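You operate a simulated robot arm through the tools that you are given. There is no shell and no other tool.

Carry out the task below with a simulated two-armed robot. There is one attempt and no reset: what you move stays moved.

## Task
On the counter, fold the blue napkin in half.

Only the result counts: the job must be done as asked and must still hold three seconds after the hand-in. Knocking over, shifting, dropping, spilling or breaking anything else fails it. Flat cloth is picked up by pressing the open fingertips on it (5 to 10 N) and closing them slowly along it; thin cloth reads only 2 to 8 mm in the jaws.

## Robot
Two 7-joint arms with two-finger parallel grippers on one trunk, on a base that moves. Base frame: it is fixed to the floor where the robot stands at the start and does not move with it; the origin is under the middle of the robot, x ahead of it, y to its left, z up; the surface under the hand at the start is at about z = 0.9. Lengths are in m, angles in degrees, forces in N, time in s.
The left shoulder is at the start at [0.06, 0.189, 1.203], the right one opposite. With the tool pointing down near the work surface each hand reaches from about 0.1 to 0.66 m from the robot's upright axis, wherever it stands, measured 20 degrees to its own side. Places, roughly: blue napkin [0.5, 0.1, 0.9]; counter [0.6, 0, 0.9]. Payload 3.43 kg a hand.
Tool frame (each hand has its own): the origin (TCP) lies between the finger pads and is the grasp point; the fingertips stand 0.03 m ahead of it; z points along the fingers, y is the line along which they close. The gripper opens to 0.094 m. The fingers are 0.028 m wide and 0.01 m thick; the gripper's body (0.05 by 0.096 m) begins 0.055 m behind the TCP.
Orientation is told as [roll, pitch, yaw] about the base's x, y, z axes, in that order, counted from this pose: with the fingers straight down and closing along the base's y, the tool's x points along the base's -x, its y along +y and its z along -z.

## Interface
- The arms move only by the tool play_rows. It takes "left_steps", "right_steps" or both (then of equal length, played together; a hand with none holds still); each is one flat list of numbers, 7 for each row, row after row: the shift along the tool's x, y, z in units of 150 mm (1.0 is 150 mm), then the turn, a rotation vector about the tool's x, y, z in units of 120 degrees (1.0 is 120 degrees), then the finger opening in m, from 0 to 0.094. In form: [x, y, z, wx, wy, wz, grip, x, y, z, wx, wy, wz, grip, ...]. A call has 1 to 20 rows; each row is the pose to reach, as a shift and turn from the pose commanded when the call began, along the tool's axes at that moment. A call with a number of a shift or a turn outside -1 to 1 is refused whole. Rows are played at 5 a second. More than 0.05 m and 8.6 degrees between two rows, or a gripper value outside its range, and nothing of the call is played. A pose out of reach is approached as far as the arm can. The call stops where the force on the tool passes 40 N (or 10 N more than at its start, if that is more) or the arm is blocked; 0.2 s more then pass. The fingers move at their own pace (about 0.153 m/s each) and stop on an object; they squeeze with about 42 N. The grip force told is the motor's: it shows also when the fingers shut on nothing. Time passes only in rows, and 0.2 s behind the last, so rows that repeat a pose let the fingers close. It gives the time, the measured TCP pose, the force on the tool (base axes), the opening and the grip force at its end, in the units of the frame above (readings bear some noise), with the torque about the TCP (base axes, N m) and any sound that the robot's microphone picked up.
- Cameras (640 x 400 px; columns grow to the right, rows downward): "scene" is now at [-0.0108, 0.0205, 1.7439]; the picture's right is [0.18, -0.98, 0.00], its down [-0.86, -0.16, -0.49] and it looks along [0.48, 0.09, -0.87] (base axes); focal length 273 px, centre (320, 200). "left" rides on the left gripper at [0.076, -0.014, -0.102] in its tool frame; the picture's right is [0.18, 0.98, 0.00], its down [-0.75, 0.14, -0.64] and it looks along [-0.63, 0.12, 0.77] (tool axes); focal length 243 px, centre (320, 200). "right" rides on the right gripper at [0.076, 0.014, -0.103] in its tool frame; the picture's right is [-0.18, 0.98, 0.00], its down [-0.75, -0.14, -0.64] and it looks along [-0.63, -0.12, 0.77] (tool axes); focal length 243 px, centre (320, 200). There is no depth. A picture from a camera that has moved, and an enlarged one, comes with that camera's place and axes in the base frame and with its lens. The place of the scene camera against the robot may be out by one fixed shift of up to 0.025 m in any direction.
- camera(camera): a new picture of that camera. The clock stands still meanwhile.
- slide_trunk(by): slides the trunk up (or, below 0, down) by that many m; the arms and the scene camera ride with it, the base frame stays. It gives what a move gives, with no picture.
- base_move(legs): drives the robot by 1 to 6 legs, each [ahead, left, turn to the left] in m, m and degrees, along the robot's own axes; the way and the turn of a leg run together, so that a leg with both is an arc; at most 1.5 m and 180 degrees a leg. The arms and the cameras ride along, it lands a little off, and it stops where it bumps. It gives what a move gives.
- aim_head(pan, tilt): turns the head with the scene camera to pan (to the left, within 86 degrees either way) and tilt (down, from -29 to 69), counted from straight ahead of the robot. It gives what a move gives.
- zoom(camera, box): a new picture of the part [left, top, right, bottom] of that camera's present view, enlarged. The clock stands still meanwhile.
- job_done(): hands the job in; it is judged then, once.

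Nothing tells you exact positions but the pictures and the camera data. Unless the task says otherwise, let go and move clear before handing in.

The tools are called after "Request:" by a JSON object that holds its "name" and its "arguments". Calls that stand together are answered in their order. play_rows: Moves the arms, as the interface text tells. Its arguments: {"type":"object","properties":{"left_steps":{"type":"array","items":{"type":"number"}},"right_steps":{"type":"array","items":{"type":"number"}}},"required":[]} The other tools are called the same way: slide_trunk (by) moves the trunk up or down; base_move (legs) drives the base; aim_head (pan, tilt) turns the head that bears the scene camera; camera (camera) takes a picture; zoom (camera, box) takes an enlarged picture of a part of a camera's view; job_done () hands the job in.

At the start:

```text
time: 0.0
left_ee_pos: [0.3861, 0.3569, 1.113]
left_tool_rot: [0.0, -0.1, 0.0]
left_force: [0.0, -0.1, 0.1]
left_moment: [0.0, -0.02, 0.01]
left_grip_width: 0.0938
left_finger_force: 0.0
right_ee_pos: [0.3486, -0.0288, 1.139]
right_tool_rot: [0.1, 0.0, 0.0]
right_force: [-0.1, 0.3, 0.5]
right_moment: [0.02, 0.01, -0.02]
right_grip_width: 0.0941
right_finger_force: 0.0
trunk travel left (down, up): [-0.875, 0.115]
robot x, y, heading: [0.0024, 0.0025, -0.1]
head pan, tilt (commanded): [10.4, 60.9]
```

scene: 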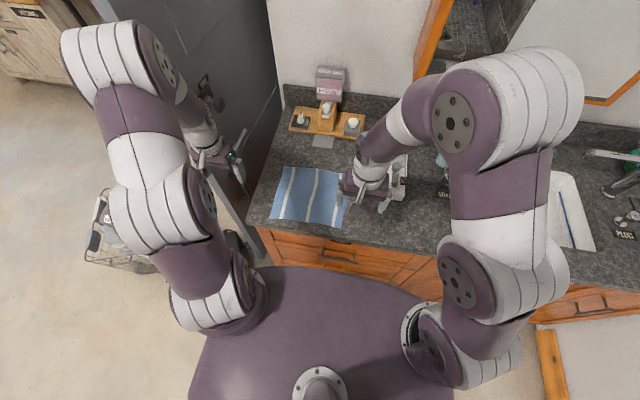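
right: 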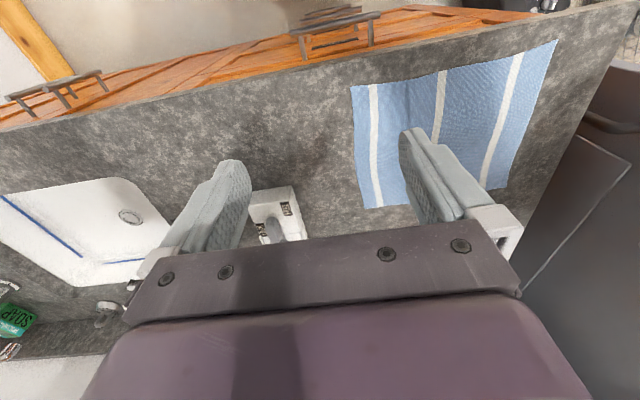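
left: 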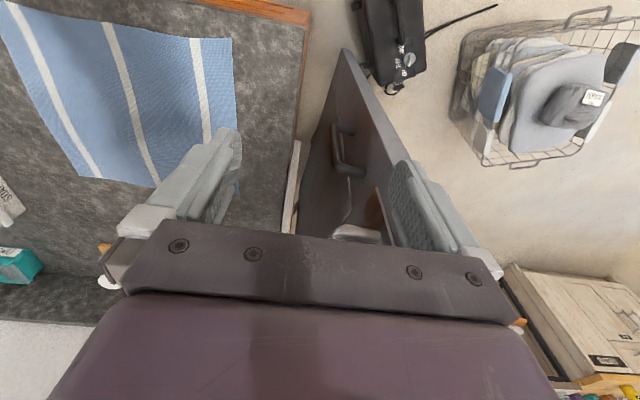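

I see the blue striped napkin lying flat on the counter, left of centre, with the right gripper partly covering it in the scene view. I'll take closer looks first to find its corners.

Request:
{"name": "zoom", "arguments": {"camera": "scene", "box": [240, 60, 440, 240]}}

Request:
{"name": "zoom", "arguments": {"camera": "right", "box": [320, 0, 640, 240]}}

Request:
{"name": "zoom", "arguments": {"camera": "left", "box": [0, 0, 320, 240]}}

```text
2.22 times, centred on (340, 150) of scene
camera zoom: at [-0.0108, 0.0205, 1.7439], right [0.18, -0.98, 0.0], down [-0.86, -0.16, -0.49], along [0.48, 0.09, -0.87], focal length 607 px, centre (276, 311)
```

zoom: 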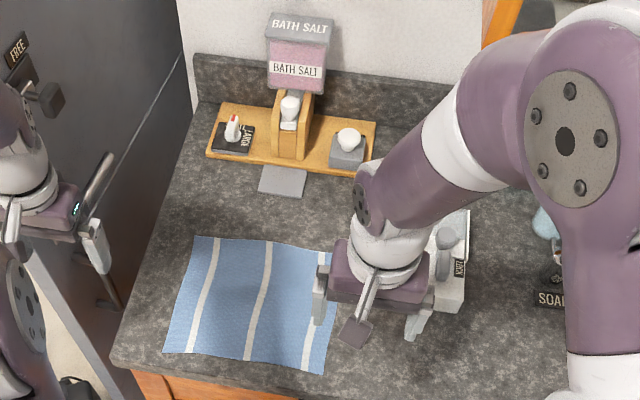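

```text
1.67 times, centred on (480, 120) of right
camera zoom: at [0.2717, -0.0158, 1.2421], right [0.18, 0.98, 0.0], down [0.75, -0.14, 0.64], along [0.63, -0.12, -0.77], focal length 404 px, centre (53, 333)
```

zoom: 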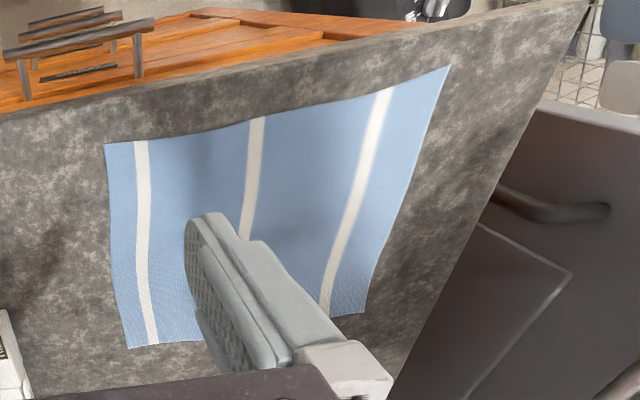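

```text
1.67 times, centred on (160, 120) of left
camera zoom: at [0.3098, 0.3414, 1.2155], right [-0.18, 0.98, 0.0], down [0.75, 0.14, 0.64], along [0.63, 0.12, -0.77], focal length 404 px, centre (587, 333)
```

zoom: 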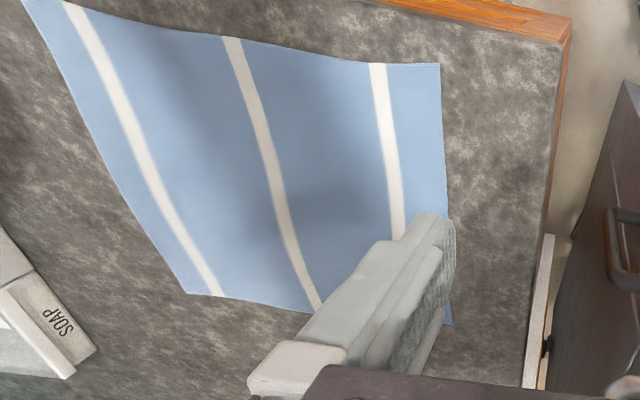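

The napkin lies at about x 0.36–0.59, y 0.01–0.26, with its stripes running away from me and nothing on top of it. I'll bring both hands above the two near corners, turned so the fingers close along x, and look again from there.

Request:
{"name": "play_rows", "arguments": {"left_steps": [0.0033, -0.0694, 0.0461, 0, 0, 0.0625, 0.05, 0.0067, -0.1388, 0.0922, 0, 0, 0.125, 0.05, 0.01, -0.2083, 0.1383, 0, 0, 0.1875, 0.05, 0.0133, -0.2777, 0.1843, 0, 0, 0.25, 0.05, 0.0167, -0.3471, 0.2304, 0, 0, 0.3125, 0.05, 0.02, -0.4165, 0.2765, 0, 0, 0.375, 0.05, 0.0233, -0.4859, 0.3226, 0, 0, 0.4375, 0.05, 0.0267, -0.5553, 0.3687, 0, 0, 0.5, 0.05, 0.03, -0.6248, 0.4148, 0, 0, 0.5625, 0.05, 0.0333, -0.6942, 0.4608, 0, 0, 0.625, 0.05, 0.0367, -0.7636, 0.5069, 0, 0, 0.6875, 0.05, 0.04, -0.833, 0.553, 0, 0, 0.75, 0.05, 0.04, -0.833, 0.553, 0, 0, 0.75, 0.05], "right_steps": [-0.0174, 0.0327, 0.0606, 0, 0, -0.0625, 0.05, -0.0348, 0.0653, 0.1212, 0, 0, -0.125, 0.05, -0.0523, 0.098, 0.1818, 0, 0, -0.1875, 0.05, -0.0697, 0.1307, 0.2423, 0, 0, -0.25, 0.05, -0.0871, 0.1633, 0.3029, 0, 0, -0.3125, 0.05, -0.1045, 0.196, 0.3635, 0, 0, -0.375, 0.05, -0.1219, 0.2287, 0.4241, 0, 0, -0.4375, 0.05, -0.1393, 0.2613, 0.4847, 0, 0, -0.5, 0.05, -0.1568, 0.294, 0.5453, 0, 0, -0.5625, 0.05, -0.1742, 0.3267, 0.6058, 0, 0, -0.625, 0.05, -0.1916, 0.3593, 0.6664, 0, 0, -0.6875, 0.05, -0.209, 0.392, 0.727, 0, 0, -0.75, 0.05, -0.209, 0.392, 0.727, 0, 0, -0.75, 0.05]}}

```text
time: 2.8
left_ee_pos: [0.3804, 0.231, 1.03]
left_tool_rot: [0.0, 0.0, -90.1]
left_force: [-0.5, 0.5, 0.4]
left_moment: [0.02, 0.0, -0.04]
left_grip_width: 0.0501
left_finger_force: 0.2
right_ee_pos: [0.3772, 0.0302, 1.0314]
right_tool_rot: [0.0, 0.1, 90.1]
right_force: [0.1, 0.4, 0.1]
right_moment: [0.0, 0.02, -0.04]
right_grip_width: 0.0498
right_finger_force: 0.0
trunk travel left (down, up): [-0.875, 0.115]
robot x, y, heading: [0.0025, 0.0006, 0.0]
head pan, tilt (commanded): [10.4, 60.9]
```

Both hands reached their hover poses with fingers closing along x. Next I look from all cameras.

Request:
{"name": "camera", "arguments": {"camera": "scene"}}

Request:
{"name": "camera", "arguments": {"camera": "right"}}

Request:
{"name": "camera", "arguments": {"camera": "left"}}

```text
taken
camera scene: at [-0.0111, 0.0206, 1.7439], right [0.18, -0.98, 0.0], down [-0.86, -0.16, -0.49], along [0.48, 0.09, -0.87], focal length 273 px, centre (320, 200)
```

scene: 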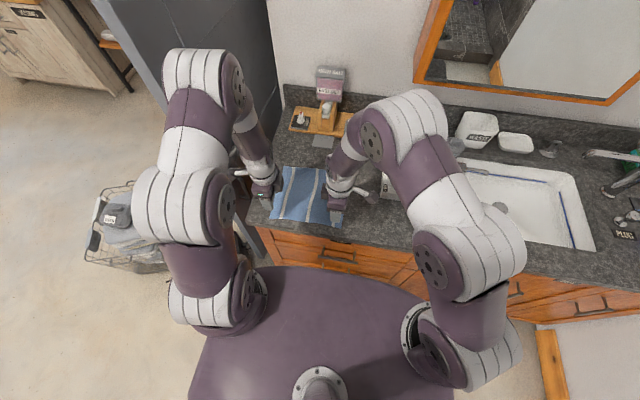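

```text
taken
camera right: at [0.363, -0.0469, 1.1337], right [-0.98, 0.18, 0.0], down [0.14, 0.75, 0.64], along [0.12, 0.63, -0.77], focal length 243 px, centre (320, 200)
```

right: 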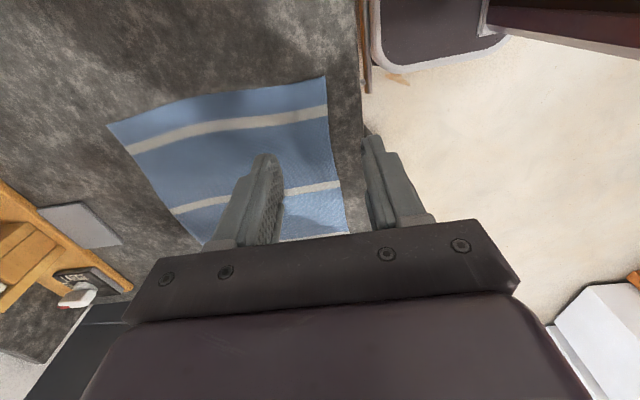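

```text
taken
camera left: at [0.3658, 0.3067, 1.1312], right [0.98, 0.18, 0.0], down [0.14, -0.75, 0.64], along [0.12, -0.63, -0.77], focal length 243 px, centre (320, 200)
```

left: 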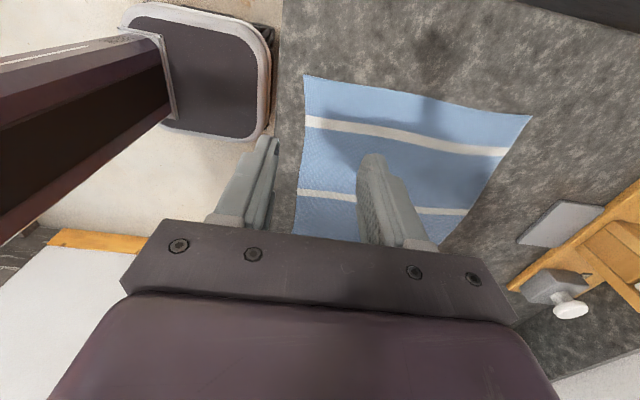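

The wrist views give the corners as near-left (0.362, 0.252), near-right (0.369, 0.007), far-left (0.582, 0.257) and far-right (0.588, 0.011). I plan to carry the near edge onto the far edge, so first I test at hover height that both hands reach the far edge.

Request:
{"name": "play_rows", "arguments": {"left_steps": [0, 0.2, 0, 0, 0, 0, 0.03, 0, 0.4, 0, 0, 0, 0, 0.03, 0, 0.6, 0, 0, 0, 0, 0.03, 0, 0.8, 0, 0, 0, 0, 0.03, 0, 1.0, 0, 0, 0, 0, 0.03], "right_steps": [0, -0.2, 0, 0, 0, 0, 0.03, 0, -0.4, 0, 0, 0, 0, 0.03, 0, -0.6, 0, 0, 0, 0, 0.03, 0, -0.8, 0, 0, 0, 0, 0.03, 0, -1.0, 0, 0, 0, 0, 0.03]}}

Request:
{"name": "play_rows", "arguments": {"left_steps": [0, 0.1, 0.1, 0, 0, 0, 0.03, 0, 0.2, 0.2, 0, 0, 0, 0.03, 0, 0.3, 0.3, 0, 0, 0, 0.03, 0, 0.3, 0.3, 0, 0, 0, 0.03], "right_steps": [0, -0.1, 0.1, 0, 0, 0, 0.03, 0, -0.2, 0.2, 0, 0, 0, 0.03, 0, -0.3, 0.3, 0, 0, 0, 0.03, 0, -0.3, 0.3, 0, 0, 0, 0.03]}}

Request:
{"name": "camera", "arguments": {"camera": "scene"}}

Request:
{"name": "camera", "arguments": {"camera": "right"}}

Request:
{"name": "camera", "arguments": {"camera": "left"}}

```text
time: 4.0
left_ee_pos: [0.5316, 0.2301, 1.0306]
left_tool_rot: [-0.1, 0.0, -90.0]
left_force: [0.2, 0.2, 0.3]
left_moment: [0.01, -0.02, 0.04]
left_grip_width: 0.0301
left_finger_force: 0.1
right_ee_pos: [0.5312, 0.0329, 1.0287]
right_tool_rot: [0.0, -0.1, 90.0]
right_force: [-0.7, 0.8, 0.2]
right_moment: [0.0, 0.06, 0.03]
right_grip_width: 0.0298
right_finger_force: 0.1
trunk travel left (down, up): [-0.875, 0.115]
robot x, y, heading: [-0.0001, -0.0002, 0.1]
head pan, tilt (commanded): [10.4, 60.9]
```

```text
time: 5.0
left_ee_pos: [0.5753, 0.2327, 0.986]
left_tool_rot: [0.0, 0.0, -90.0]
left_force: [0.1, -0.5, 0.7]
left_moment: [-0.01, -0.01, 0.01]
left_grip_width: 0.0301
left_finger_force: 0.0
right_ee_pos: [0.5742, 0.0289, 0.9854]
right_tool_rot: [0.0, 0.0, 90.0]
right_force: [0.7, 0.3, 0.4]
right_moment: [-0.01, 0.03, 0.02]
right_grip_width: 0.03
right_finger_force: 0.0
trunk travel left (down, up): [-0.875, 0.115]
robot x, y, heading: [-0.0005, -0.0022, -0.2]
head pan, tilt (commanded): [10.4, 60.9]
```

```text
taken
camera scene: at [-0.011, 0.0206, 1.7439], right [0.18, -0.98, 0.0], down [-0.86, -0.16, -0.49], along [0.48, 0.09, -0.87], focal length 273 px, centre (320, 200)
```

scene: 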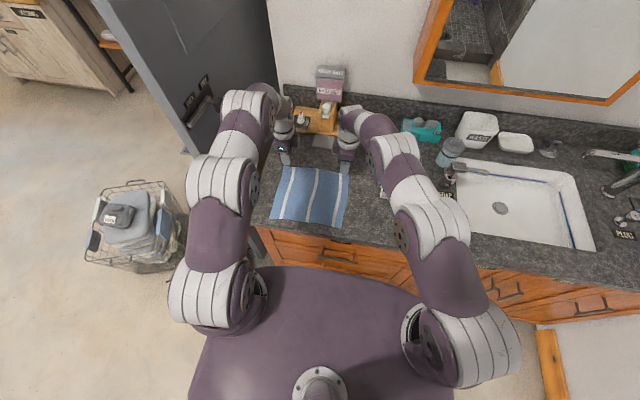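

```text
taken
camera right: at [0.56, -0.0486, 1.0885], right [-0.98, 0.18, 0.0], down [0.14, 0.75, 0.64], along [0.12, 0.63, -0.77], focal length 243 px, centre (320, 200)
```

right: 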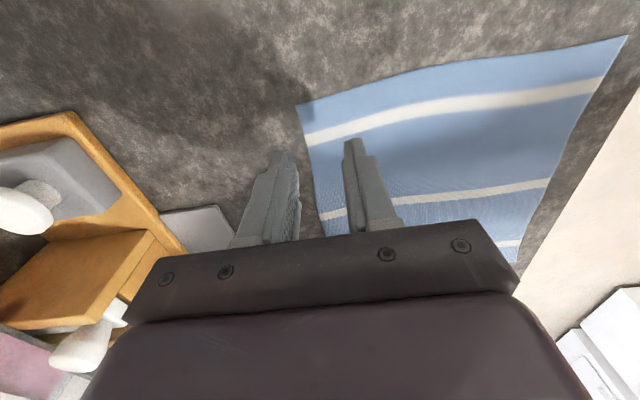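

```text
taken
camera left: at [0.5604, 0.3079, 1.088], right [0.98, 0.18, 0.0], down [0.14, -0.75, 0.64], along [0.12, -0.63, -0.77], focal length 243 px, centre (320, 200)
```

left: 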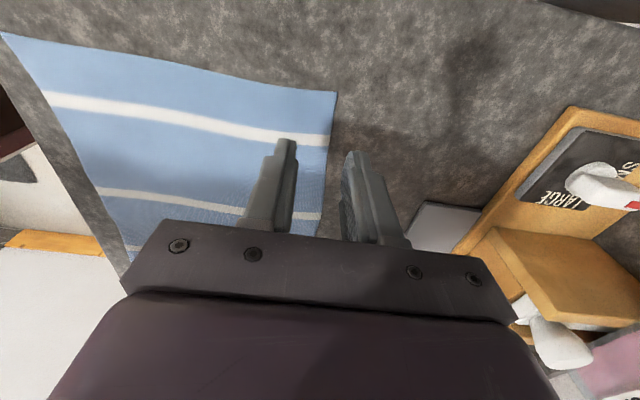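

Both hands reach the far edge comfortably, and the corner estimates agree across three views. I'll bring the hands back to the near edge, open them to 3 cm and lower them to just above the cloth.

Request:
{"name": "play_rows", "arguments": {"left_steps": [0, -0.2, 0, 0, 0, 0, 0.03, 0, -0.4, 0, 0, 0, 0, 0.03, 0, -0.6, 0, 0, 0, 0, 0.03, 0, -0.8, 0, 0, 0, 0, 0.03, 0, -1.0, 0, 0, 0, 0, 0.03], "right_steps": [0, 0.2, 0, 0, 0, 0, 0.03, 0, 0.4, 0, 0, 0, 0, 0.03, 0, 0.6, 0, 0, 0, 0, 0.03, 0, 0.8, 0, 0, 0, 0, 0.03, 0, 1.0, 0, 0, 0, 0, 0.03]}}

Request:
{"name": "play_rows", "arguments": {"left_steps": [-0.014, -0.14, 0, 0, 0, 0, 0.03, -0.027, -0.28, 0, 0, 0, 0, 0.03, -0.027, -0.28, 0.09, 0, 0, 0, 0.03, -0.027, -0.28, 0.18, 0, 0, 0, 0.03, -0.027, -0.28, 0.267, 0, 0, 0, 0.03, -0.027, -0.28, 0.267, 0, 0, 0, 0.03], "right_steps": [-0.01, 0.12, 0, 0, 0, 0, 0.03, -0.02, 0.24, 0, 0, 0, 0, 0.03, -0.02, 0.24, 0.09, 0, 0, 0, 0.03, -0.02, 0.24, 0.18, 0, 0, 0, 0.03, -0.02, 0.24, 0.267, 0, 0, 0, 0.03, -0.02, 0.24, 0.267, 0, 0, 0, 0.03]}}

Request:
{"name": "camera", "arguments": {"camera": "right"}}

Request:
{"name": "camera", "arguments": {"camera": "left"}}

```text
time: 6.2
left_ee_pos: [0.4239, 0.2309, 0.9875]
left_tool_rot: [0.2, 0.0, -90.0]
left_force: [-0.2, -0.8, 1.2]
left_moment: [-0.01, -0.03, -0.01]
left_grip_width: 0.03
left_finger_force: 0.1
right_ee_pos: [0.4224, 0.0304, 0.9848]
right_tool_rot: [-0.1, 0.0, 90.0]
right_force: [0.3, 0.2, -0.5]
right_moment: [-0.01, 0.01, 0.0]
right_grip_width: 0.0299
right_finger_force: 0.1
trunk travel left (down, up): [-0.875, 0.115]
robot x, y, heading: [0.0009, -0.0004, 0.0]
head pan, tilt (commanded): [10.4, 60.9]
```

```text
time: 7.6
left_ee_pos: [0.3829, 0.2248, 0.9459]
left_tool_rot: [-0.1, -0.1, -90.0]
left_force: [0.1, 0.2, -0.1]
left_moment: [-0.07, 0.0, 0.0]
left_grip_width: 0.0302
left_finger_force: 0.0
right_ee_pos: [0.3894, 0.033, 0.9472]
right_tool_rot: [0.1, 0.0, 90.1]
right_force: [1.3, -0.6, 0.5]
right_moment: [0.02, 0.03, -0.03]
right_grip_width: 0.0301
right_finger_force: 0.0
trunk travel left (down, up): [-0.875, 0.115]
robot x, y, heading: [-0.0013, -0.0014, 0.0]
head pan, tilt (commanded): [10.4, 60.9]
```

```text
taken
camera right: at [0.3742, -0.0446, 1.0481], right [-0.98, 0.18, 0.0], down [0.14, 0.75, 0.64], along [0.12, 0.63, -0.77], focal length 243 px, centre (320, 200)
```

right: 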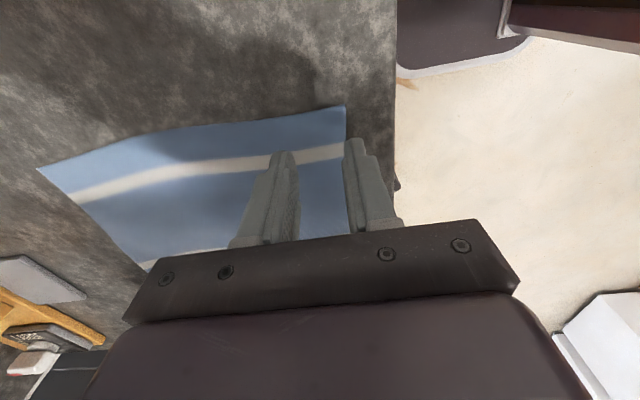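

```text
taken
camera left: at [0.3691, 0.3013, 1.0476], right [0.98, 0.18, 0.0], down [0.14, -0.75, 0.64], along [0.12, -0.63, -0.77], focal length 243 px, centre (320, 200)
```

left: 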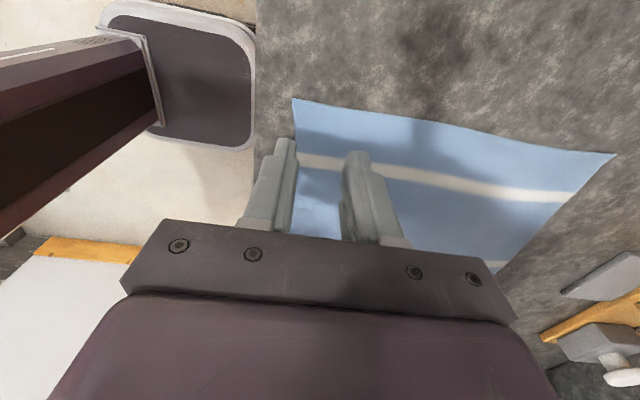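

The fingertips hover about 15 mm above the cloth with the outer fingers close to the near edge. I'll zoom in to see exactly where that edge lies against them.

Request:
{"name": "zoom", "arguments": {"camera": "right", "box": [220, 80, 420, 250]}}

Request:
{"name": "zoom", "arguments": {"camera": "left", "box": [220, 80, 420, 250]}}

```text
2.35 times, centred on (320, 165) of right
camera zoom: at [0.3742, -0.0446, 1.0481], right [-0.98, 0.18, 0.0], down [0.14, 0.75, 0.64], along [0.12, 0.63, -0.77], focal length 571 px, centre (320, 282)
```

zoom: 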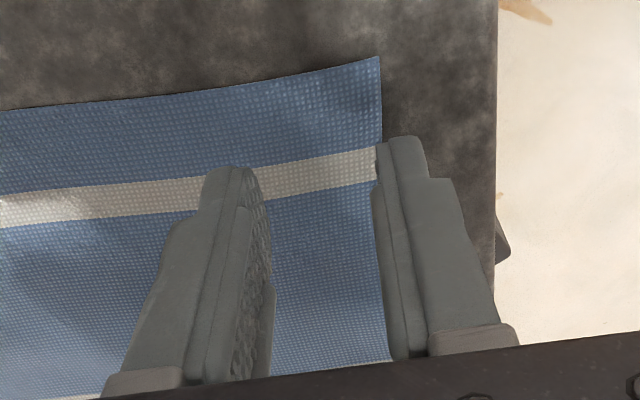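

```text
2.35 times, centred on (320, 165) of left
camera zoom: at [0.3691, 0.3013, 1.0476], right [0.98, 0.18, 0.0], down [0.14, -0.75, 0.64], along [0.12, -0.63, -0.77], focal length 571 px, centre (320, 282)
```

zoom: 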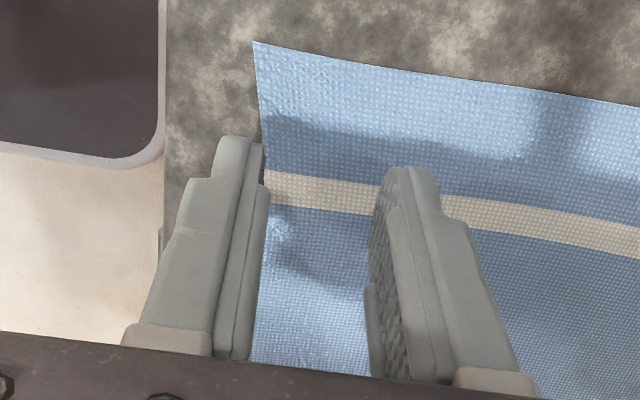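

The near edge is bowed slightly and sits at x ≈ 0.367 under the left hand and 0.3715 under the right. I'll shift each hand 2–3 mm ahead so the outer finger overlaps the edge, then go down in small steps while watching the force.

Request:
{"name": "play_rows", "arguments": {"left_steps": [0, 0.02, 0, 0, 0, 0, 0.03, 0, 0.02, 0.04, 0, 0, 0, 0.03, 0, 0.02, 0.08, 0, 0, 0, 0.03, 0, 0.02, 0.08, 0, 0, 0, 0.03], "right_steps": [0, -0.013, 0, 0, 0, 0, 0.03, 0, -0.013, 0.04, 0, 0, 0, 0.03, 0, -0.013, 0.08, 0, 0, 0, 0.03, 0, -0.013, 0.08, 0, 0, 0, 0.03]}}

Request:
{"name": "play_rows", "arguments": {"left_steps": [0, 0, 0.013, 0, 0, 0, 0.03, 0, 0, 0.013, 0, 0, 0, 0.03], "right_steps": [0, 0, 0.013, 0, 0, 0, 0.03, 0, 0, 0.013, 0, 0, 0, 0.03]}}

```text
time: 8.6
left_ee_pos: [0.3851, 0.228, 0.9355]
left_tool_rot: [0.0, 0.1, -90.0]
left_force: [-0.9, 0.2, -0.1]
left_moment: [0.01, -0.03, 0.0]
left_grip_width: 0.0299
left_finger_force: 0.2
right_ee_pos: [0.3899, 0.0328, 0.9356]
right_tool_rot: [0.0, 0.0, 90.0]
right_force: [-0.3, -1.1, 0.0]
right_moment: [0.01, 0.02, 0.01]
right_grip_width: 0.0299
right_finger_force: 0.0
trunk travel left (down, up): [-0.875, 0.115]
robot x, y, heading: [-0.0025, -0.0005, 0.2]
head pan, tilt (commanded): [10.4, 60.9]
```

```text
time: 9.2
left_ee_pos: [0.3856, 0.2274, 0.9329]
left_tool_rot: [-0.1, 0.0, -90.0]
left_force: [0.1, -0.3, 0.2]
left_moment: [-0.01, 0.04, -0.01]
left_grip_width: 0.0298
left_finger_force: 0.0
right_ee_pos: [0.3891, 0.0333, 0.9328]
right_tool_rot: [-0.1, 0.0, 90.0]
right_force: [0.5, -0.8, -0.8]
right_moment: [0.02, -0.01, 0.02]
right_grip_width: 0.0299
right_finger_force: 0.0
trunk travel left (down, up): [-0.875, 0.115]
robot x, y, heading: [-0.0032, -0.0016, 0.2]
head pan, tilt (commanded): [10.4, 60.9]
```

There's no contact yet at z ≈ 0.932, so I keep going down about a millimetre at a time.

Request:
{"name": "play_rows", "arguments": {"left_steps": [0, 0, 0.0067, 0, 0, 0, 0.03, 0, 0, 0.0067, 0, 0, 0, 0.03], "right_steps": [0, 0, 0.0067, 0, 0, 0, 0.03, 0, 0, 0.0067, 0, 0, 0, 0.03]}}

Request:
{"name": "play_rows", "arguments": {"left_steps": [0, 0, 0.0067, 0, 0, 0, 0.03, 0, 0, 0.0067, 0, 0, 0, 0.03], "right_steps": [0, 0, 0.0067, 0, 0, 0, 0.03, 0, 0, 0.0067, 0, 0, 0, 0.03]}}

```text
time: 9.8
left_ee_pos: [0.386, 0.2279, 0.9329]
left_tool_rot: [0.0, -0.1, -90.0]
left_force: [0.4, 0.2, 0.3]
left_moment: [0.0, -0.02, -0.02]
left_grip_width: 0.0302
left_finger_force: 0.0
right_ee_pos: [0.39, 0.0333, 0.931]
right_tool_rot: [0.1, 0.1, 89.9]
right_force: [-0.3, 0.4, 1.1]
right_moment: [0.01, 0.01, -0.04]
right_grip_width: 0.03
right_finger_force: 0.0
trunk travel left (down, up): [-0.875, 0.115]
robot x, y, heading: [-0.0011, 0.0011, 0.1]
head pan, tilt (commanded): [10.4, 60.9]
```

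```text
time: 10.4
left_ee_pos: [0.3851, 0.2273, 0.9317]
left_tool_rot: [0.1, -0.1, -90.0]
left_force: [0.3, -0.4, 0.6]
left_moment: [-0.01, -0.02, -0.01]
left_grip_width: 0.0297
left_finger_force: 0.2
right_ee_pos: [0.3914, 0.032, 0.9308]
right_tool_rot: [-0.1, -0.1, 90.0]
right_force: [-0.2, 1.9, 11.0]
right_moment: [0.02, 0.11, -0.03]
right_grip_width: 0.0298
right_finger_force: 0.1
trunk travel left (down, up): [-0.875, 0.115]
robot x, y, heading: [0.0009, 0.0003, 0.3]
head pan, tilt (commanded): [10.4, 60.9]
```

The right fingers have met the cloth at 11 N and the left ones are still just above it. I'll ease the right hand up slightly and lower the left a little more.

Request:
{"name": "play_rows", "arguments": {"left_steps": [0, 0, 0.0067, 0, 0, 0, 0.03, 0, 0, 0.0067, 0, 0, 0, 0.03], "right_steps": [0, 0, -0.002, 0, 0, 0, 0.03, 0, 0, -0.002, 0, 0, 0, 0.03]}}

```text
time: 11.0
left_ee_pos: [0.3876, 0.2281, 0.9307]
left_tool_rot: [0.1, 0.0, -90.0]
left_force: [0.4, 1.9, 13.7]
left_moment: [0.1, 0.17, -0.03]
left_grip_width: 0.0301
left_finger_force: 0.0
right_ee_pos: [0.3906, 0.0315, 0.9306]
right_tool_rot: [0.0, -0.1, 90.1]
right_force: [1.9, 1.1, 9.8]
right_moment: [0.03, 0.04, 0.03]
right_grip_width: 0.0297
right_finger_force: 0.0
trunk travel left (down, up): [-0.875, 0.115]
robot x, y, heading: [0.0011, 0.0019, -0.3]
head pan, tilt (commanded): [10.4, 60.9]
```

Request:
{"name": "play_rows", "arguments": {"left_steps": [0, 0, -0.003, 0, 0, 0, 0.03, 0, 0, -0.003, 0, 0, 0, 0.03], "right_steps": [0, 0, -0.0007, 0, 0, 0, 0.03, 0, 0, -0.0007, 0, 0, 0, 0.03]}}

```text
time: 11.6
left_ee_pos: [0.3854, 0.2268, 0.9315]
left_tool_rot: [-0.1, 0.0, -90.1]
left_force: [0.2, 0.4, 1.8]
left_moment: [-0.02, 0.02, -0.02]
left_grip_width: 0.0298
left_finger_force: 0.0
right_ee_pos: [0.3895, 0.0321, 0.9317]
right_tool_rot: [0.0, 0.0, 89.9]
right_force: [1.7, 0.9, 17.5]
right_moment: [-0.07, 0.09, -0.01]
right_grip_width: 0.0298
right_finger_force: 0.0
trunk travel left (down, up): [-0.875, 0.115]
robot x, y, heading: [0.0018, 0.0013, 0.1]
head pan, tilt (commanded): [10.4, 60.9]
```

Request:
{"name": "play_rows", "arguments": {"left_steps": [0, 0, 0.0013, 0, 0, 0, 0.03, 0, 0, 0.0013, 0, 0, 0, 0.03], "right_steps": [0, 0, -0.0027, 0, 0, 0, 0.03, 0, 0, -0.0027, 0, 0, 0, 0.03]}}

```text
time: 12.2
left_ee_pos: [0.3838, 0.2275, 0.9321]
left_tool_rot: [0.1, 0.0, -90.0]
left_force: [0.1, -0.4, 6.2]
left_moment: [-0.05, 0.03, 0.01]
left_grip_width: 0.0298
left_finger_force: 0.1
right_ee_pos: [0.3891, 0.0316, 0.9306]
right_tool_rot: [-0.2, -0.1, 90.0]
right_force: [4.0, 0.7, 15.9]
right_moment: [-0.08, 0.01, 0.05]
right_grip_width: 0.0293
right_finger_force: 0.0
trunk travel left (down, up): [-0.875, 0.115]
robot x, y, heading: [-0.0008, 0.0028, 0.0]
head pan, tilt (commanded): [10.4, 60.9]
```

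Request:
{"name": "play_rows", "arguments": {"left_steps": [0, 0, 0.0, 0, 0, 0, 0.03, 0, 0, 0.0, 0, 0, 0, 0.03], "right_steps": [0, 0, -0.0027, 0, 0, 0, 0.03, 0, 0, -0.0027, 0, 0, 0, 0.03]}}

```text
time: 12.8
left_ee_pos: [0.3855, 0.2275, 0.9308]
left_tool_rot: [0.2, -0.1, -90.0]
left_force: [0.1, -1.4, 7.4]
left_moment: [-0.03, 0.08, -0.01]
left_grip_width: 0.0298
left_finger_force: 0.1
right_ee_pos: [0.3888, 0.0319, 0.9321]
right_tool_rot: [0.0, 0.0, 90.0]
right_force: [1.9, 1.9, 10.6]
right_moment: [0.03, 0.02, 0.02]
right_grip_width: 0.0294
right_finger_force: 0.0
trunk travel left (down, up): [-0.875, 0.115]
robot x, y, heading: [0.0013, 0.0013, 0.0]
head pan, tilt (commanded): [10.4, 60.9]
```

Both hands now press with about 7–10 N, which is the range I want. I'll close the fingers slowly along the cloth.

Request:
{"name": "play_rows", "arguments": {"left_steps": [0, 0, 0, 0, 0, 0, 0.028, 0, 0, 0, 0, 0, 0, 0.026, 0, 0, 0, 0, 0, 0, 0.024, 0, 0, 0, 0, 0, 0, 0.022, 0, 0, 0, 0, 0, 0, 0.02, 0, 0, 0, 0, 0, 0, 0.018, 0, 0, 0, 0, 0, 0, 0.016, 0, 0, 0, 0, 0, 0, 0.014, 0, 0, 0, 0, 0, 0, 0.012, 0, 0, 0, 0, 0, 0, 0.01, 0, 0, 0, 0, 0, 0, 0.008, 0, 0, 0, 0, 0, 0, 0.006, 0, 0, 0, 0, 0, 0, 0.004, 0, 0, 0, 0, 0, 0, 0.002, 0, 0, 0, 0, 0, 0, 0, 0, 0, 0, 0, 0, 0, 0, 0, 0, 0, 0, 0, 0, 0], "right_steps": [0, 0, -0.0007, 0, 0, 0, 0.028, 0, 0, -0.0007, 0, 0, 0, 0.026, 0, 0, -0.0007, 0, 0, 0, 0.024, 0, 0, -0.0007, 0, 0, 0, 0.022, 0, 0, -0.0007, 0, 0, 0, 0.02, 0, 0, -0.0007, 0, 0, 0, 0.018, 0, 0, -0.0007, 0, 0, 0, 0.016, 0, 0, -0.0007, 0, 0, 0, 0.014, 0, 0, -0.0007, 0, 0, 0, 0.012, 0, 0, -0.0007, 0, 0, 0, 0.01, 0, 0, -0.0007, 0, 0, 0, 0.008, 0, 0, -0.0007, 0, 0, 0, 0.006, 0, 0, -0.0007, 0, 0, 0, 0.004, 0, 0, -0.0007, 0, 0, 0, 0.002, 0, 0, -0.0007, 0, 0, 0, 0, 0, 0, -0.0007, 0, 0, 0, 0, 0, 0, -0.0007, 0, 0, 0, 0]}}

Request:
{"name": "zoom", "arguments": {"camera": "right", "box": [220, 80, 420, 250]}}

Request:
{"name": "zoom", "arguments": {"camera": "left", "box": [220, 80, 420, 250]}}

```text
time: 16.4
left_ee_pos: [0.3838, 0.2277, 0.9307]
left_tool_rot: [0.0, 0.0, -89.9]
left_force: [0.1, -0.2, 12.8]
left_moment: [0.01, 0.0, 0.02]
left_grip_width: 0.0017
left_finger_force: 36.7
right_ee_pos: [0.3905, 0.0322, 0.9316]
right_tool_rot: [-0.1, 0.0, 90.0]
right_force: [-0.4, 0.2, 0.2]
right_moment: [-0.01, 0.03, -0.01]
right_grip_width: 0.0016
right_finger_force: 36.5
trunk travel left (down, up): [-0.875, 0.115]
robot x, y, heading: [-0.0015, 0.0009, 0.1]
head pan, tilt (commanded): [10.4, 60.9]
```

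```text
2.35 times, centred on (320, 165) of right
camera zoom: at [0.3751, -0.0447, 1.0342], right [-0.98, 0.18, 0.0], down [0.14, 0.75, 0.64], along [0.12, 0.63, -0.77], focal length 571 px, centre (320, 282)
```

zoom: 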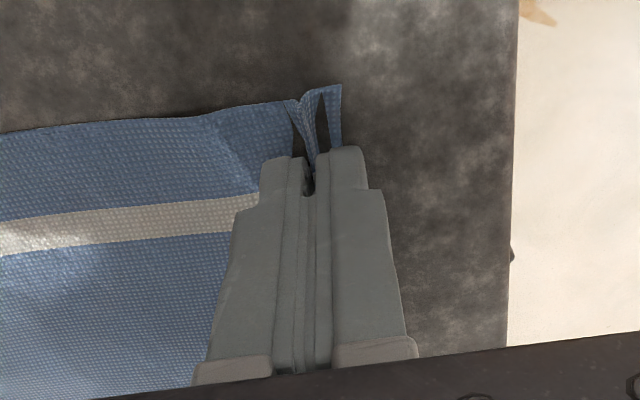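

```text
2.35 times, centred on (320, 165) of left
camera zoom: at [0.3702, 0.3028, 1.0322], right [0.98, 0.18, 0.0], down [0.14, -0.75, 0.64], along [0.12, -0.63, -0.77], focal length 571 px, centre (320, 282)
```

zoom: 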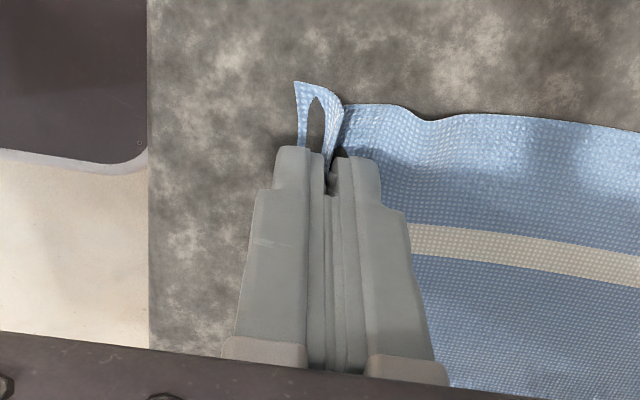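

Cloth has gathered between the fingers of both hands and the jaws read about 1.7 mm. I'll lift 2 cm to check that it's really held.

Request:
{"name": "play_rows", "arguments": {"left_steps": [0, 0, -0.03, 0, 0, 0, 0, 0, 0, -0.067, 0, 0, 0, 0, 0, 0, -0.1, 0, 0, 0, 0, 0, 0, -0.133, 0, 0, 0, 0], "right_steps": [0, 0, -0.03, 0, 0, 0, 0, 0, 0, -0.067, 0, 0, 0, 0, 0, 0, -0.1, 0, 0, 0, 0, 0, 0, -0.133, 0, 0, 0, 0]}}

Request:
{"name": "camera", "arguments": {"camera": "right"}}

Request:
{"name": "camera", "arguments": {"camera": "left"}}

Request:
{"name": "zoom", "arguments": {"camera": "scene", "box": [220, 120, 420, 260]}}

```text
time: 17.4
left_ee_pos: [0.3847, 0.2282, 0.9493]
left_tool_rot: [0.1, 0.1, -89.9]
left_force: [0.0, -0.7, -0.7]
left_moment: [0.03, 0.01, 0.02]
left_grip_width: 0.0018
left_finger_force: 35.9
right_ee_pos: [0.3899, 0.0332, 0.9499]
right_tool_rot: [0.0, 0.0, 89.9]
right_force: [-0.1, 0.3, 0.7]
right_moment: [-0.02, 0.01, -0.04]
right_grip_width: 0.0018
right_finger_force: 36.6
trunk travel left (down, up): [-0.875, 0.115]
robot x, y, heading: [-0.0011, 0.0039, 0.1]
head pan, tilt (commanded): [10.4, 60.9]
```

```text
taken
camera right: at [0.3758, -0.0439, 1.0535], right [-0.98, 0.18, 0.0], down [0.14, 0.75, 0.64], along [0.12, 0.63, -0.77], focal length 243 px, centre (320, 200)
```

right: 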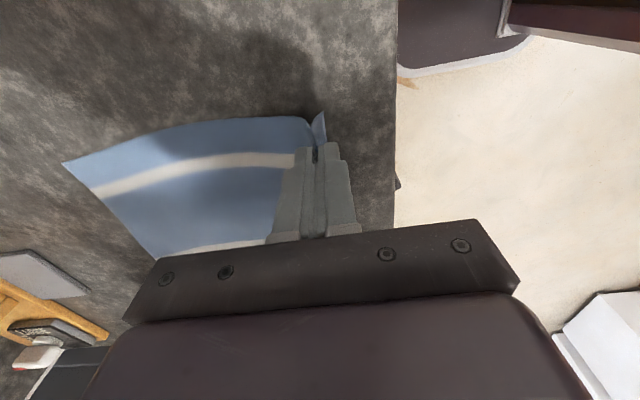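

```text
taken
camera left: at [0.3712, 0.3034, 1.0512], right [0.98, 0.18, 0.0], down [0.14, -0.75, 0.64], along [0.12, -0.63, -0.77], focal length 243 px, centre (320, 200)
```

left: 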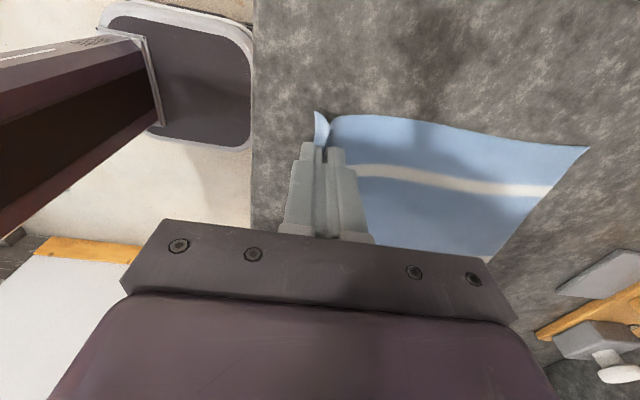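

```text
2.86 times, centred on (320, 190) of scene
camera zoom: at [-0.011, 0.0205, 1.7438], right [0.18, -0.98, 0.0], down [-0.86, -0.16, -0.49], along [0.48, 0.09, -0.87], focal length 780 px, centre (320, 229)
```

zoom: 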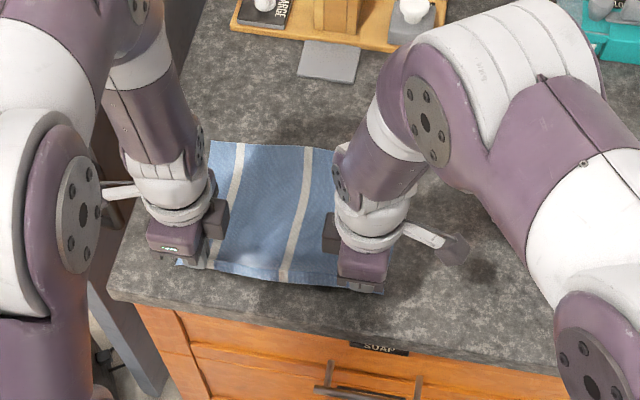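

Both near corners are held and rise with the hands. Closing the fingers pulled the napkin about 1.4 cm toward me, so its far edge is now at x ≈ 0.567 on the left and 0.577 on the right. I'll carry the held edge through the first half of an arc around the fold line at x ≈ 0.459–0.469.

Request:
{"name": "play_rows", "arguments": {"left_steps": [0.001, 0.038, -0.055, 0, 0, 0, 0, 0.002, 0.0767, -0.11, 0, 0, 0, 0, 0.003, 0.114, -0.158, 0, 0, 0, 0, 0.004, 0.152, -0.2067, 0, 0, 0, 0, 0.0055, 0.201, -0.247, 0, 0, 0, 0, 0.007, 0.25, -0.2833, 0, 0, 0, 0, 0.0085, 0.307, -0.309, 0, 0, 0, 0, 0.01, 0.364, -0.3307, 0, 0, 0, 0, 0.0117, 0.425, -0.341, 0, 0, 0, 0, 0.0133, 0.4867, -0.3467, 0, 0, 0, 0], "right_steps": [-0.001, -0.041, -0.062, 0, 0, 0, 0, -0.002, -0.0813, -0.1233, 0, 0, 0, 0, -0.003, -0.122, -0.177, 0, 0, 0, 0, -0.004, -0.1627, -0.23, 0, 0, 0, 0, -0.0055, -0.2157, -0.272, 0, 0, 0, 0, -0.007, -0.2687, -0.31, 0, 0, 0, 0, -0.0085, -0.33, -0.339, 0, 0, 0, 0, -0.01, -0.3913, -0.3633, 0, 0, 0, 0, -0.0117, -0.457, -0.374, 0, 0, 0, 0, -0.0133, -0.5233, -0.38, 0, 0, 0, 0]}}

Request:
{"name": "camera", "arguments": {"camera": "right"}}

Request:
{"name": "camera", "arguments": {"camera": "left"}}

Request:
{"name": "zoom", "arguments": {"camera": "scene", "box": [220, 120, 420, 260]}}

```text
time: 19.6
left_ee_pos: [0.4597, 0.2295, 1.0023]
left_tool_rot: [-0.1, 0.0, -90.0]
left_force: [0.1, 0.0, 1.2]
left_moment: [-0.02, 0.01, 0.0]
left_grip_width: 0.0021
left_finger_force: 36.7
right_ee_pos: [0.4706, 0.0347, 1.0066]
right_tool_rot: [0.0, -0.1, 90.0]
right_force: [-1.0, 1.6, 0.1]
right_moment: [0.02, -0.01, 0.0]
right_grip_width: 0.0016
right_finger_force: 36.4
trunk travel left (down, up): [-0.875, 0.115]
robot x, y, heading: [-0.0026, -0.0002, -0.1]
head pan, tilt (commanded): [10.4, 60.9]
```

```text
taken
camera right: at [0.4556, -0.0425, 1.1097], right [-0.98, 0.18, 0.0], down [0.14, 0.75, 0.64], along [0.12, 0.63, -0.77], focal length 243 px, centre (320, 200)
```

right: 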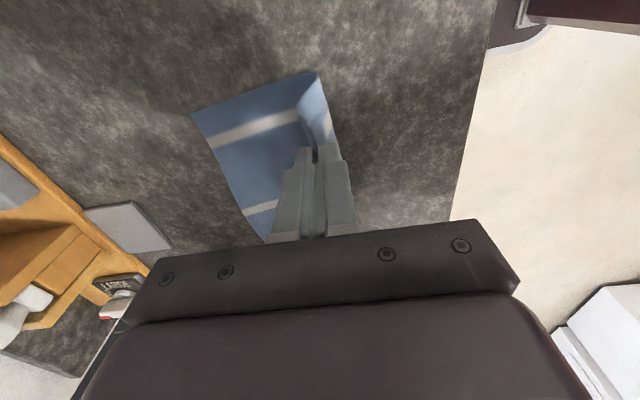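

```text
taken
camera left: at [0.4459, 0.3047, 1.1027], right [0.98, 0.18, 0.0], down [0.14, -0.75, 0.64], along [0.12, -0.63, -0.77], focal length 243 px, centre (320, 200)
```

left: 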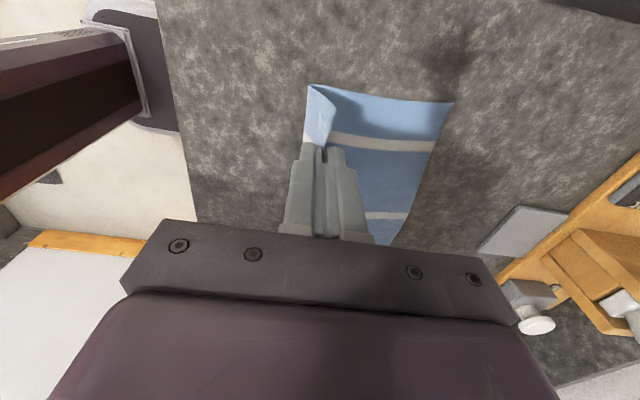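

```text
2.86 times, centred on (320, 190) of scene
camera zoom: at [-0.0097, 0.0204, 1.7439], right [0.18, -0.98, 0.0], down [-0.86, -0.16, -0.49], along [0.48, 0.09, -0.87], focal length 780 px, centre (320, 229)
```

zoom: 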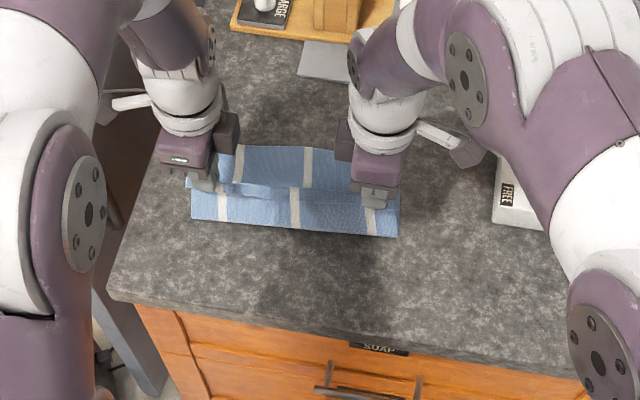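

The fold is forming cleanly: the near half stands up and the far edge is still at x ≈ 0.563 on the left and 0.579 on the right. I'll carry the edge over and down to just above the far half.

Request:
{"name": "play_rows", "arguments": {"left_steps": [0.0008, 0.0613, 0.008, 0, 0, 0, 0, 0.0015, 0.1227, 0.016, 0, 0, 0, 0, 0.0023, 0.18, 0.0397, 0, 0, 0, 0, 0.003, 0.2367, 0.0633, 0, 0, 0, 0, 0.0043, 0.2857, 0.1017, 0, 0, 0, 0, 0.0055, 0.3347, 0.14, 0, 0, 0, 0, 0.0068, 0.3723, 0.1883, 0, 0, 0, 0, 0.008, 0.41, 0.2367, 0, 0, 0, 0, 0.0093, 0.4337, 0.2937, 0, 0, 0, 0, 0.0107, 0.4573, 0.3507, 0, 0, 0, 0, 0.012, 0.4787, 0.387, 0, 0, 0, 0, 0.0133, 0.5, 0.4233, 0, 0, 0, 0, 0.0133, 0.5, 0.4233, 0, 0, 0, 0], "right_steps": [-0.0008, -0.066, 0.0083, 0, 0, 0, 0, -0.0015, -0.132, 0.0167, 0, 0, 0, 0, -0.0023, -0.1937, 0.0433, 0, 0, 0, 0, -0.003, -0.2553, 0.07, 0, 0, 0, 0, -0.0043, -0.308, 0.11, 0, 0, 0, 0, -0.0055, -0.3607, 0.15, 0, 0, 0, 0, -0.0068, -0.4013, 0.2033, 0, 0, 0, 0, -0.008, -0.442, 0.2567, 0, 0, 0, 0, -0.0093, -0.4673, 0.3173, 0, 0, 0, 0, -0.0107, -0.4927, 0.378, 0, 0, 0, 0, -0.012, -0.518, 0.4173, 0, 0, 0, 0, -0.0133, -0.5433, 0.4567, 0, 0, 0, 0, -0.0133, -0.5433, 0.4567, 0, 0, 0, 0]}}

Request:
{"name": "camera", "arguments": {"camera": "right"}}

Request:
{"name": "camera", "arguments": {"camera": "left"}}

Request:
{"name": "zoom", "arguments": {"camera": "scene", "box": [220, 120, 420, 260]}}

```text
time: 22.4
left_ee_pos: [0.5342, 0.232, 0.938]
left_tool_rot: [-0.1, 0.1, -90.0]
left_force: [-0.1, 0.5, 0.0]
left_moment: [-0.05, 0.02, 0.0]
left_grip_width: 0.0016
left_finger_force: 36.3
right_ee_pos: [0.55, 0.0365, 0.9392]
right_tool_rot: [0.1, 0.0, 90.0]
right_force: [-0.6, 1.4, -0.3]
right_moment: [0.04, 0.0, 0.0]
right_grip_width: 0.0014
right_finger_force: 36.2
trunk travel left (down, up): [-0.875, 0.115]
robot x, y, heading: [-0.0009, 0.0019, -0.1]
head pan, tilt (commanded): [10.4, 60.9]
```

```text
taken
camera right: at [0.5353, -0.0406, 1.042], right [-0.98, 0.18, 0.0], down [0.14, 0.75, 0.64], along [0.12, 0.63, -0.77], focal length 243 px, centre (320, 200)
```

right: 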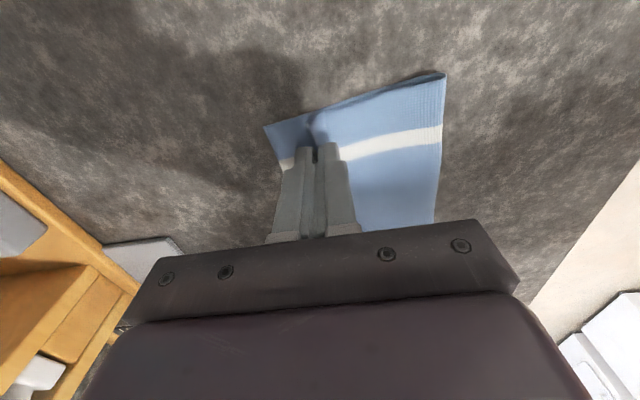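

```text
taken
camera left: at [0.52, 0.3071, 1.0386], right [0.98, 0.18, 0.0], down [0.14, -0.75, 0.64], along [0.12, -0.63, -0.77], focal length 243 px, centre (320, 200)
```

left: 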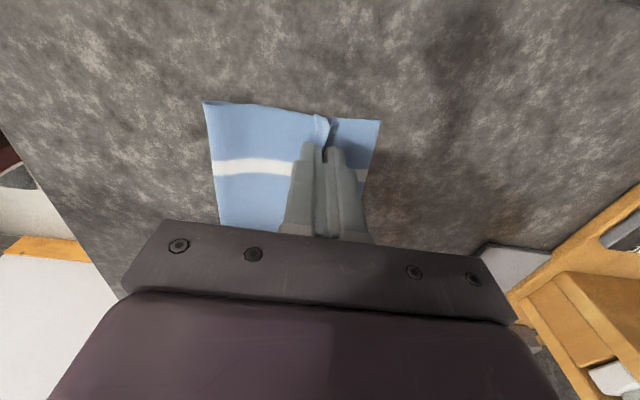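

```text
2.86 times, centred on (320, 190) of scene
camera zoom: at [-0.011, 0.0205, 1.7439], right [0.18, -0.98, 0.0], down [-0.86, -0.16, -0.49], along [0.48, 0.09, -0.87], focal length 780 px, centre (320, 229)
```

zoom: 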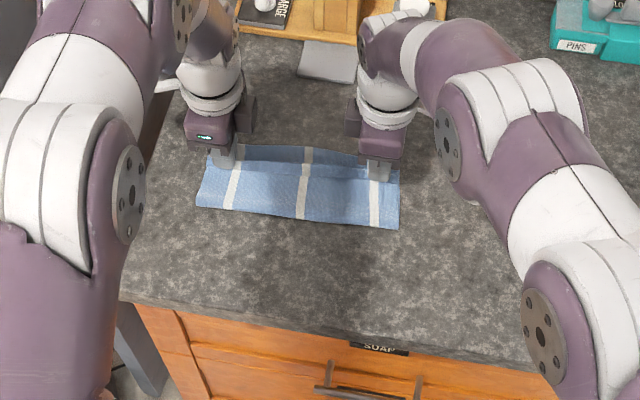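

The near half now lies over the far half with the stripes lined up, and the fingertips hold the edge about 8 mm above the counter. I'll look closely at the held corners before letting go.

Request:
{"name": "zoom", "arguments": {"camera": "right", "box": [220, 60, 460, 250]}}

Request:
{"name": "zoom", "arguments": {"camera": "left", "box": [180, 60, 420, 250]}}

Request:
{"name": "zoom", "arguments": {"camera": "scene", "box": [270, 150, 360, 210]}}

```text
2.11 times, centred on (340, 155) of right
camera zoom: at [0.5353, -0.0406, 1.042], right [-0.98, 0.18, 0.0], down [0.14, 0.75, 0.64], along [0.12, 0.63, -0.77], focal length 511 px, centre (278, 295)
```

zoom: 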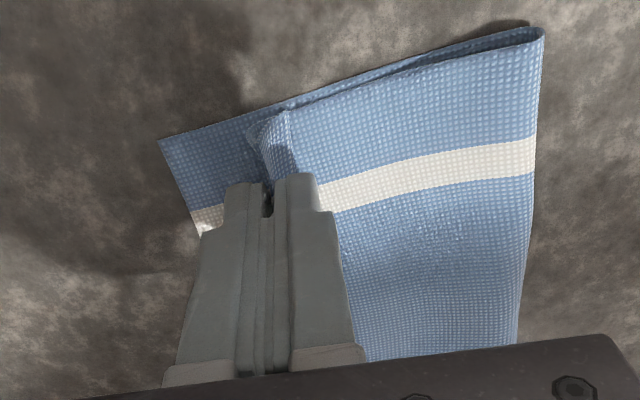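

```text
2.11 times, centred on (300, 155) of left
camera zoom: at [0.52, 0.3071, 1.0386], right [0.98, 0.18, 0.0], down [0.14, -0.75, 0.64], along [0.12, -0.63, -0.77], focal length 511 px, centre (362, 295)
```

zoom: 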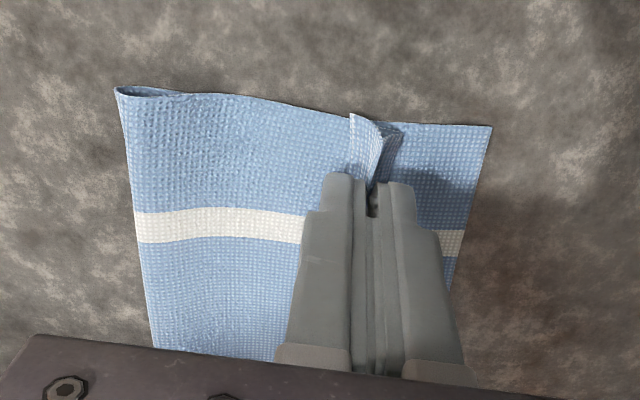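

```text
6.67 times, centred on (315, 180) of scene
camera zoom: at [-0.011, 0.0205, 1.7439], right [0.18, -0.98, 0.0], down [-0.86, -0.16, -0.49], along [0.48, 0.09, -0.87], focal length 1820 px, centre (353, 333)
```

zoom: 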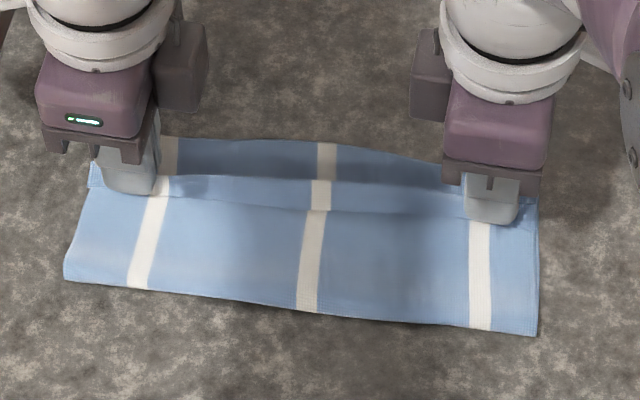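

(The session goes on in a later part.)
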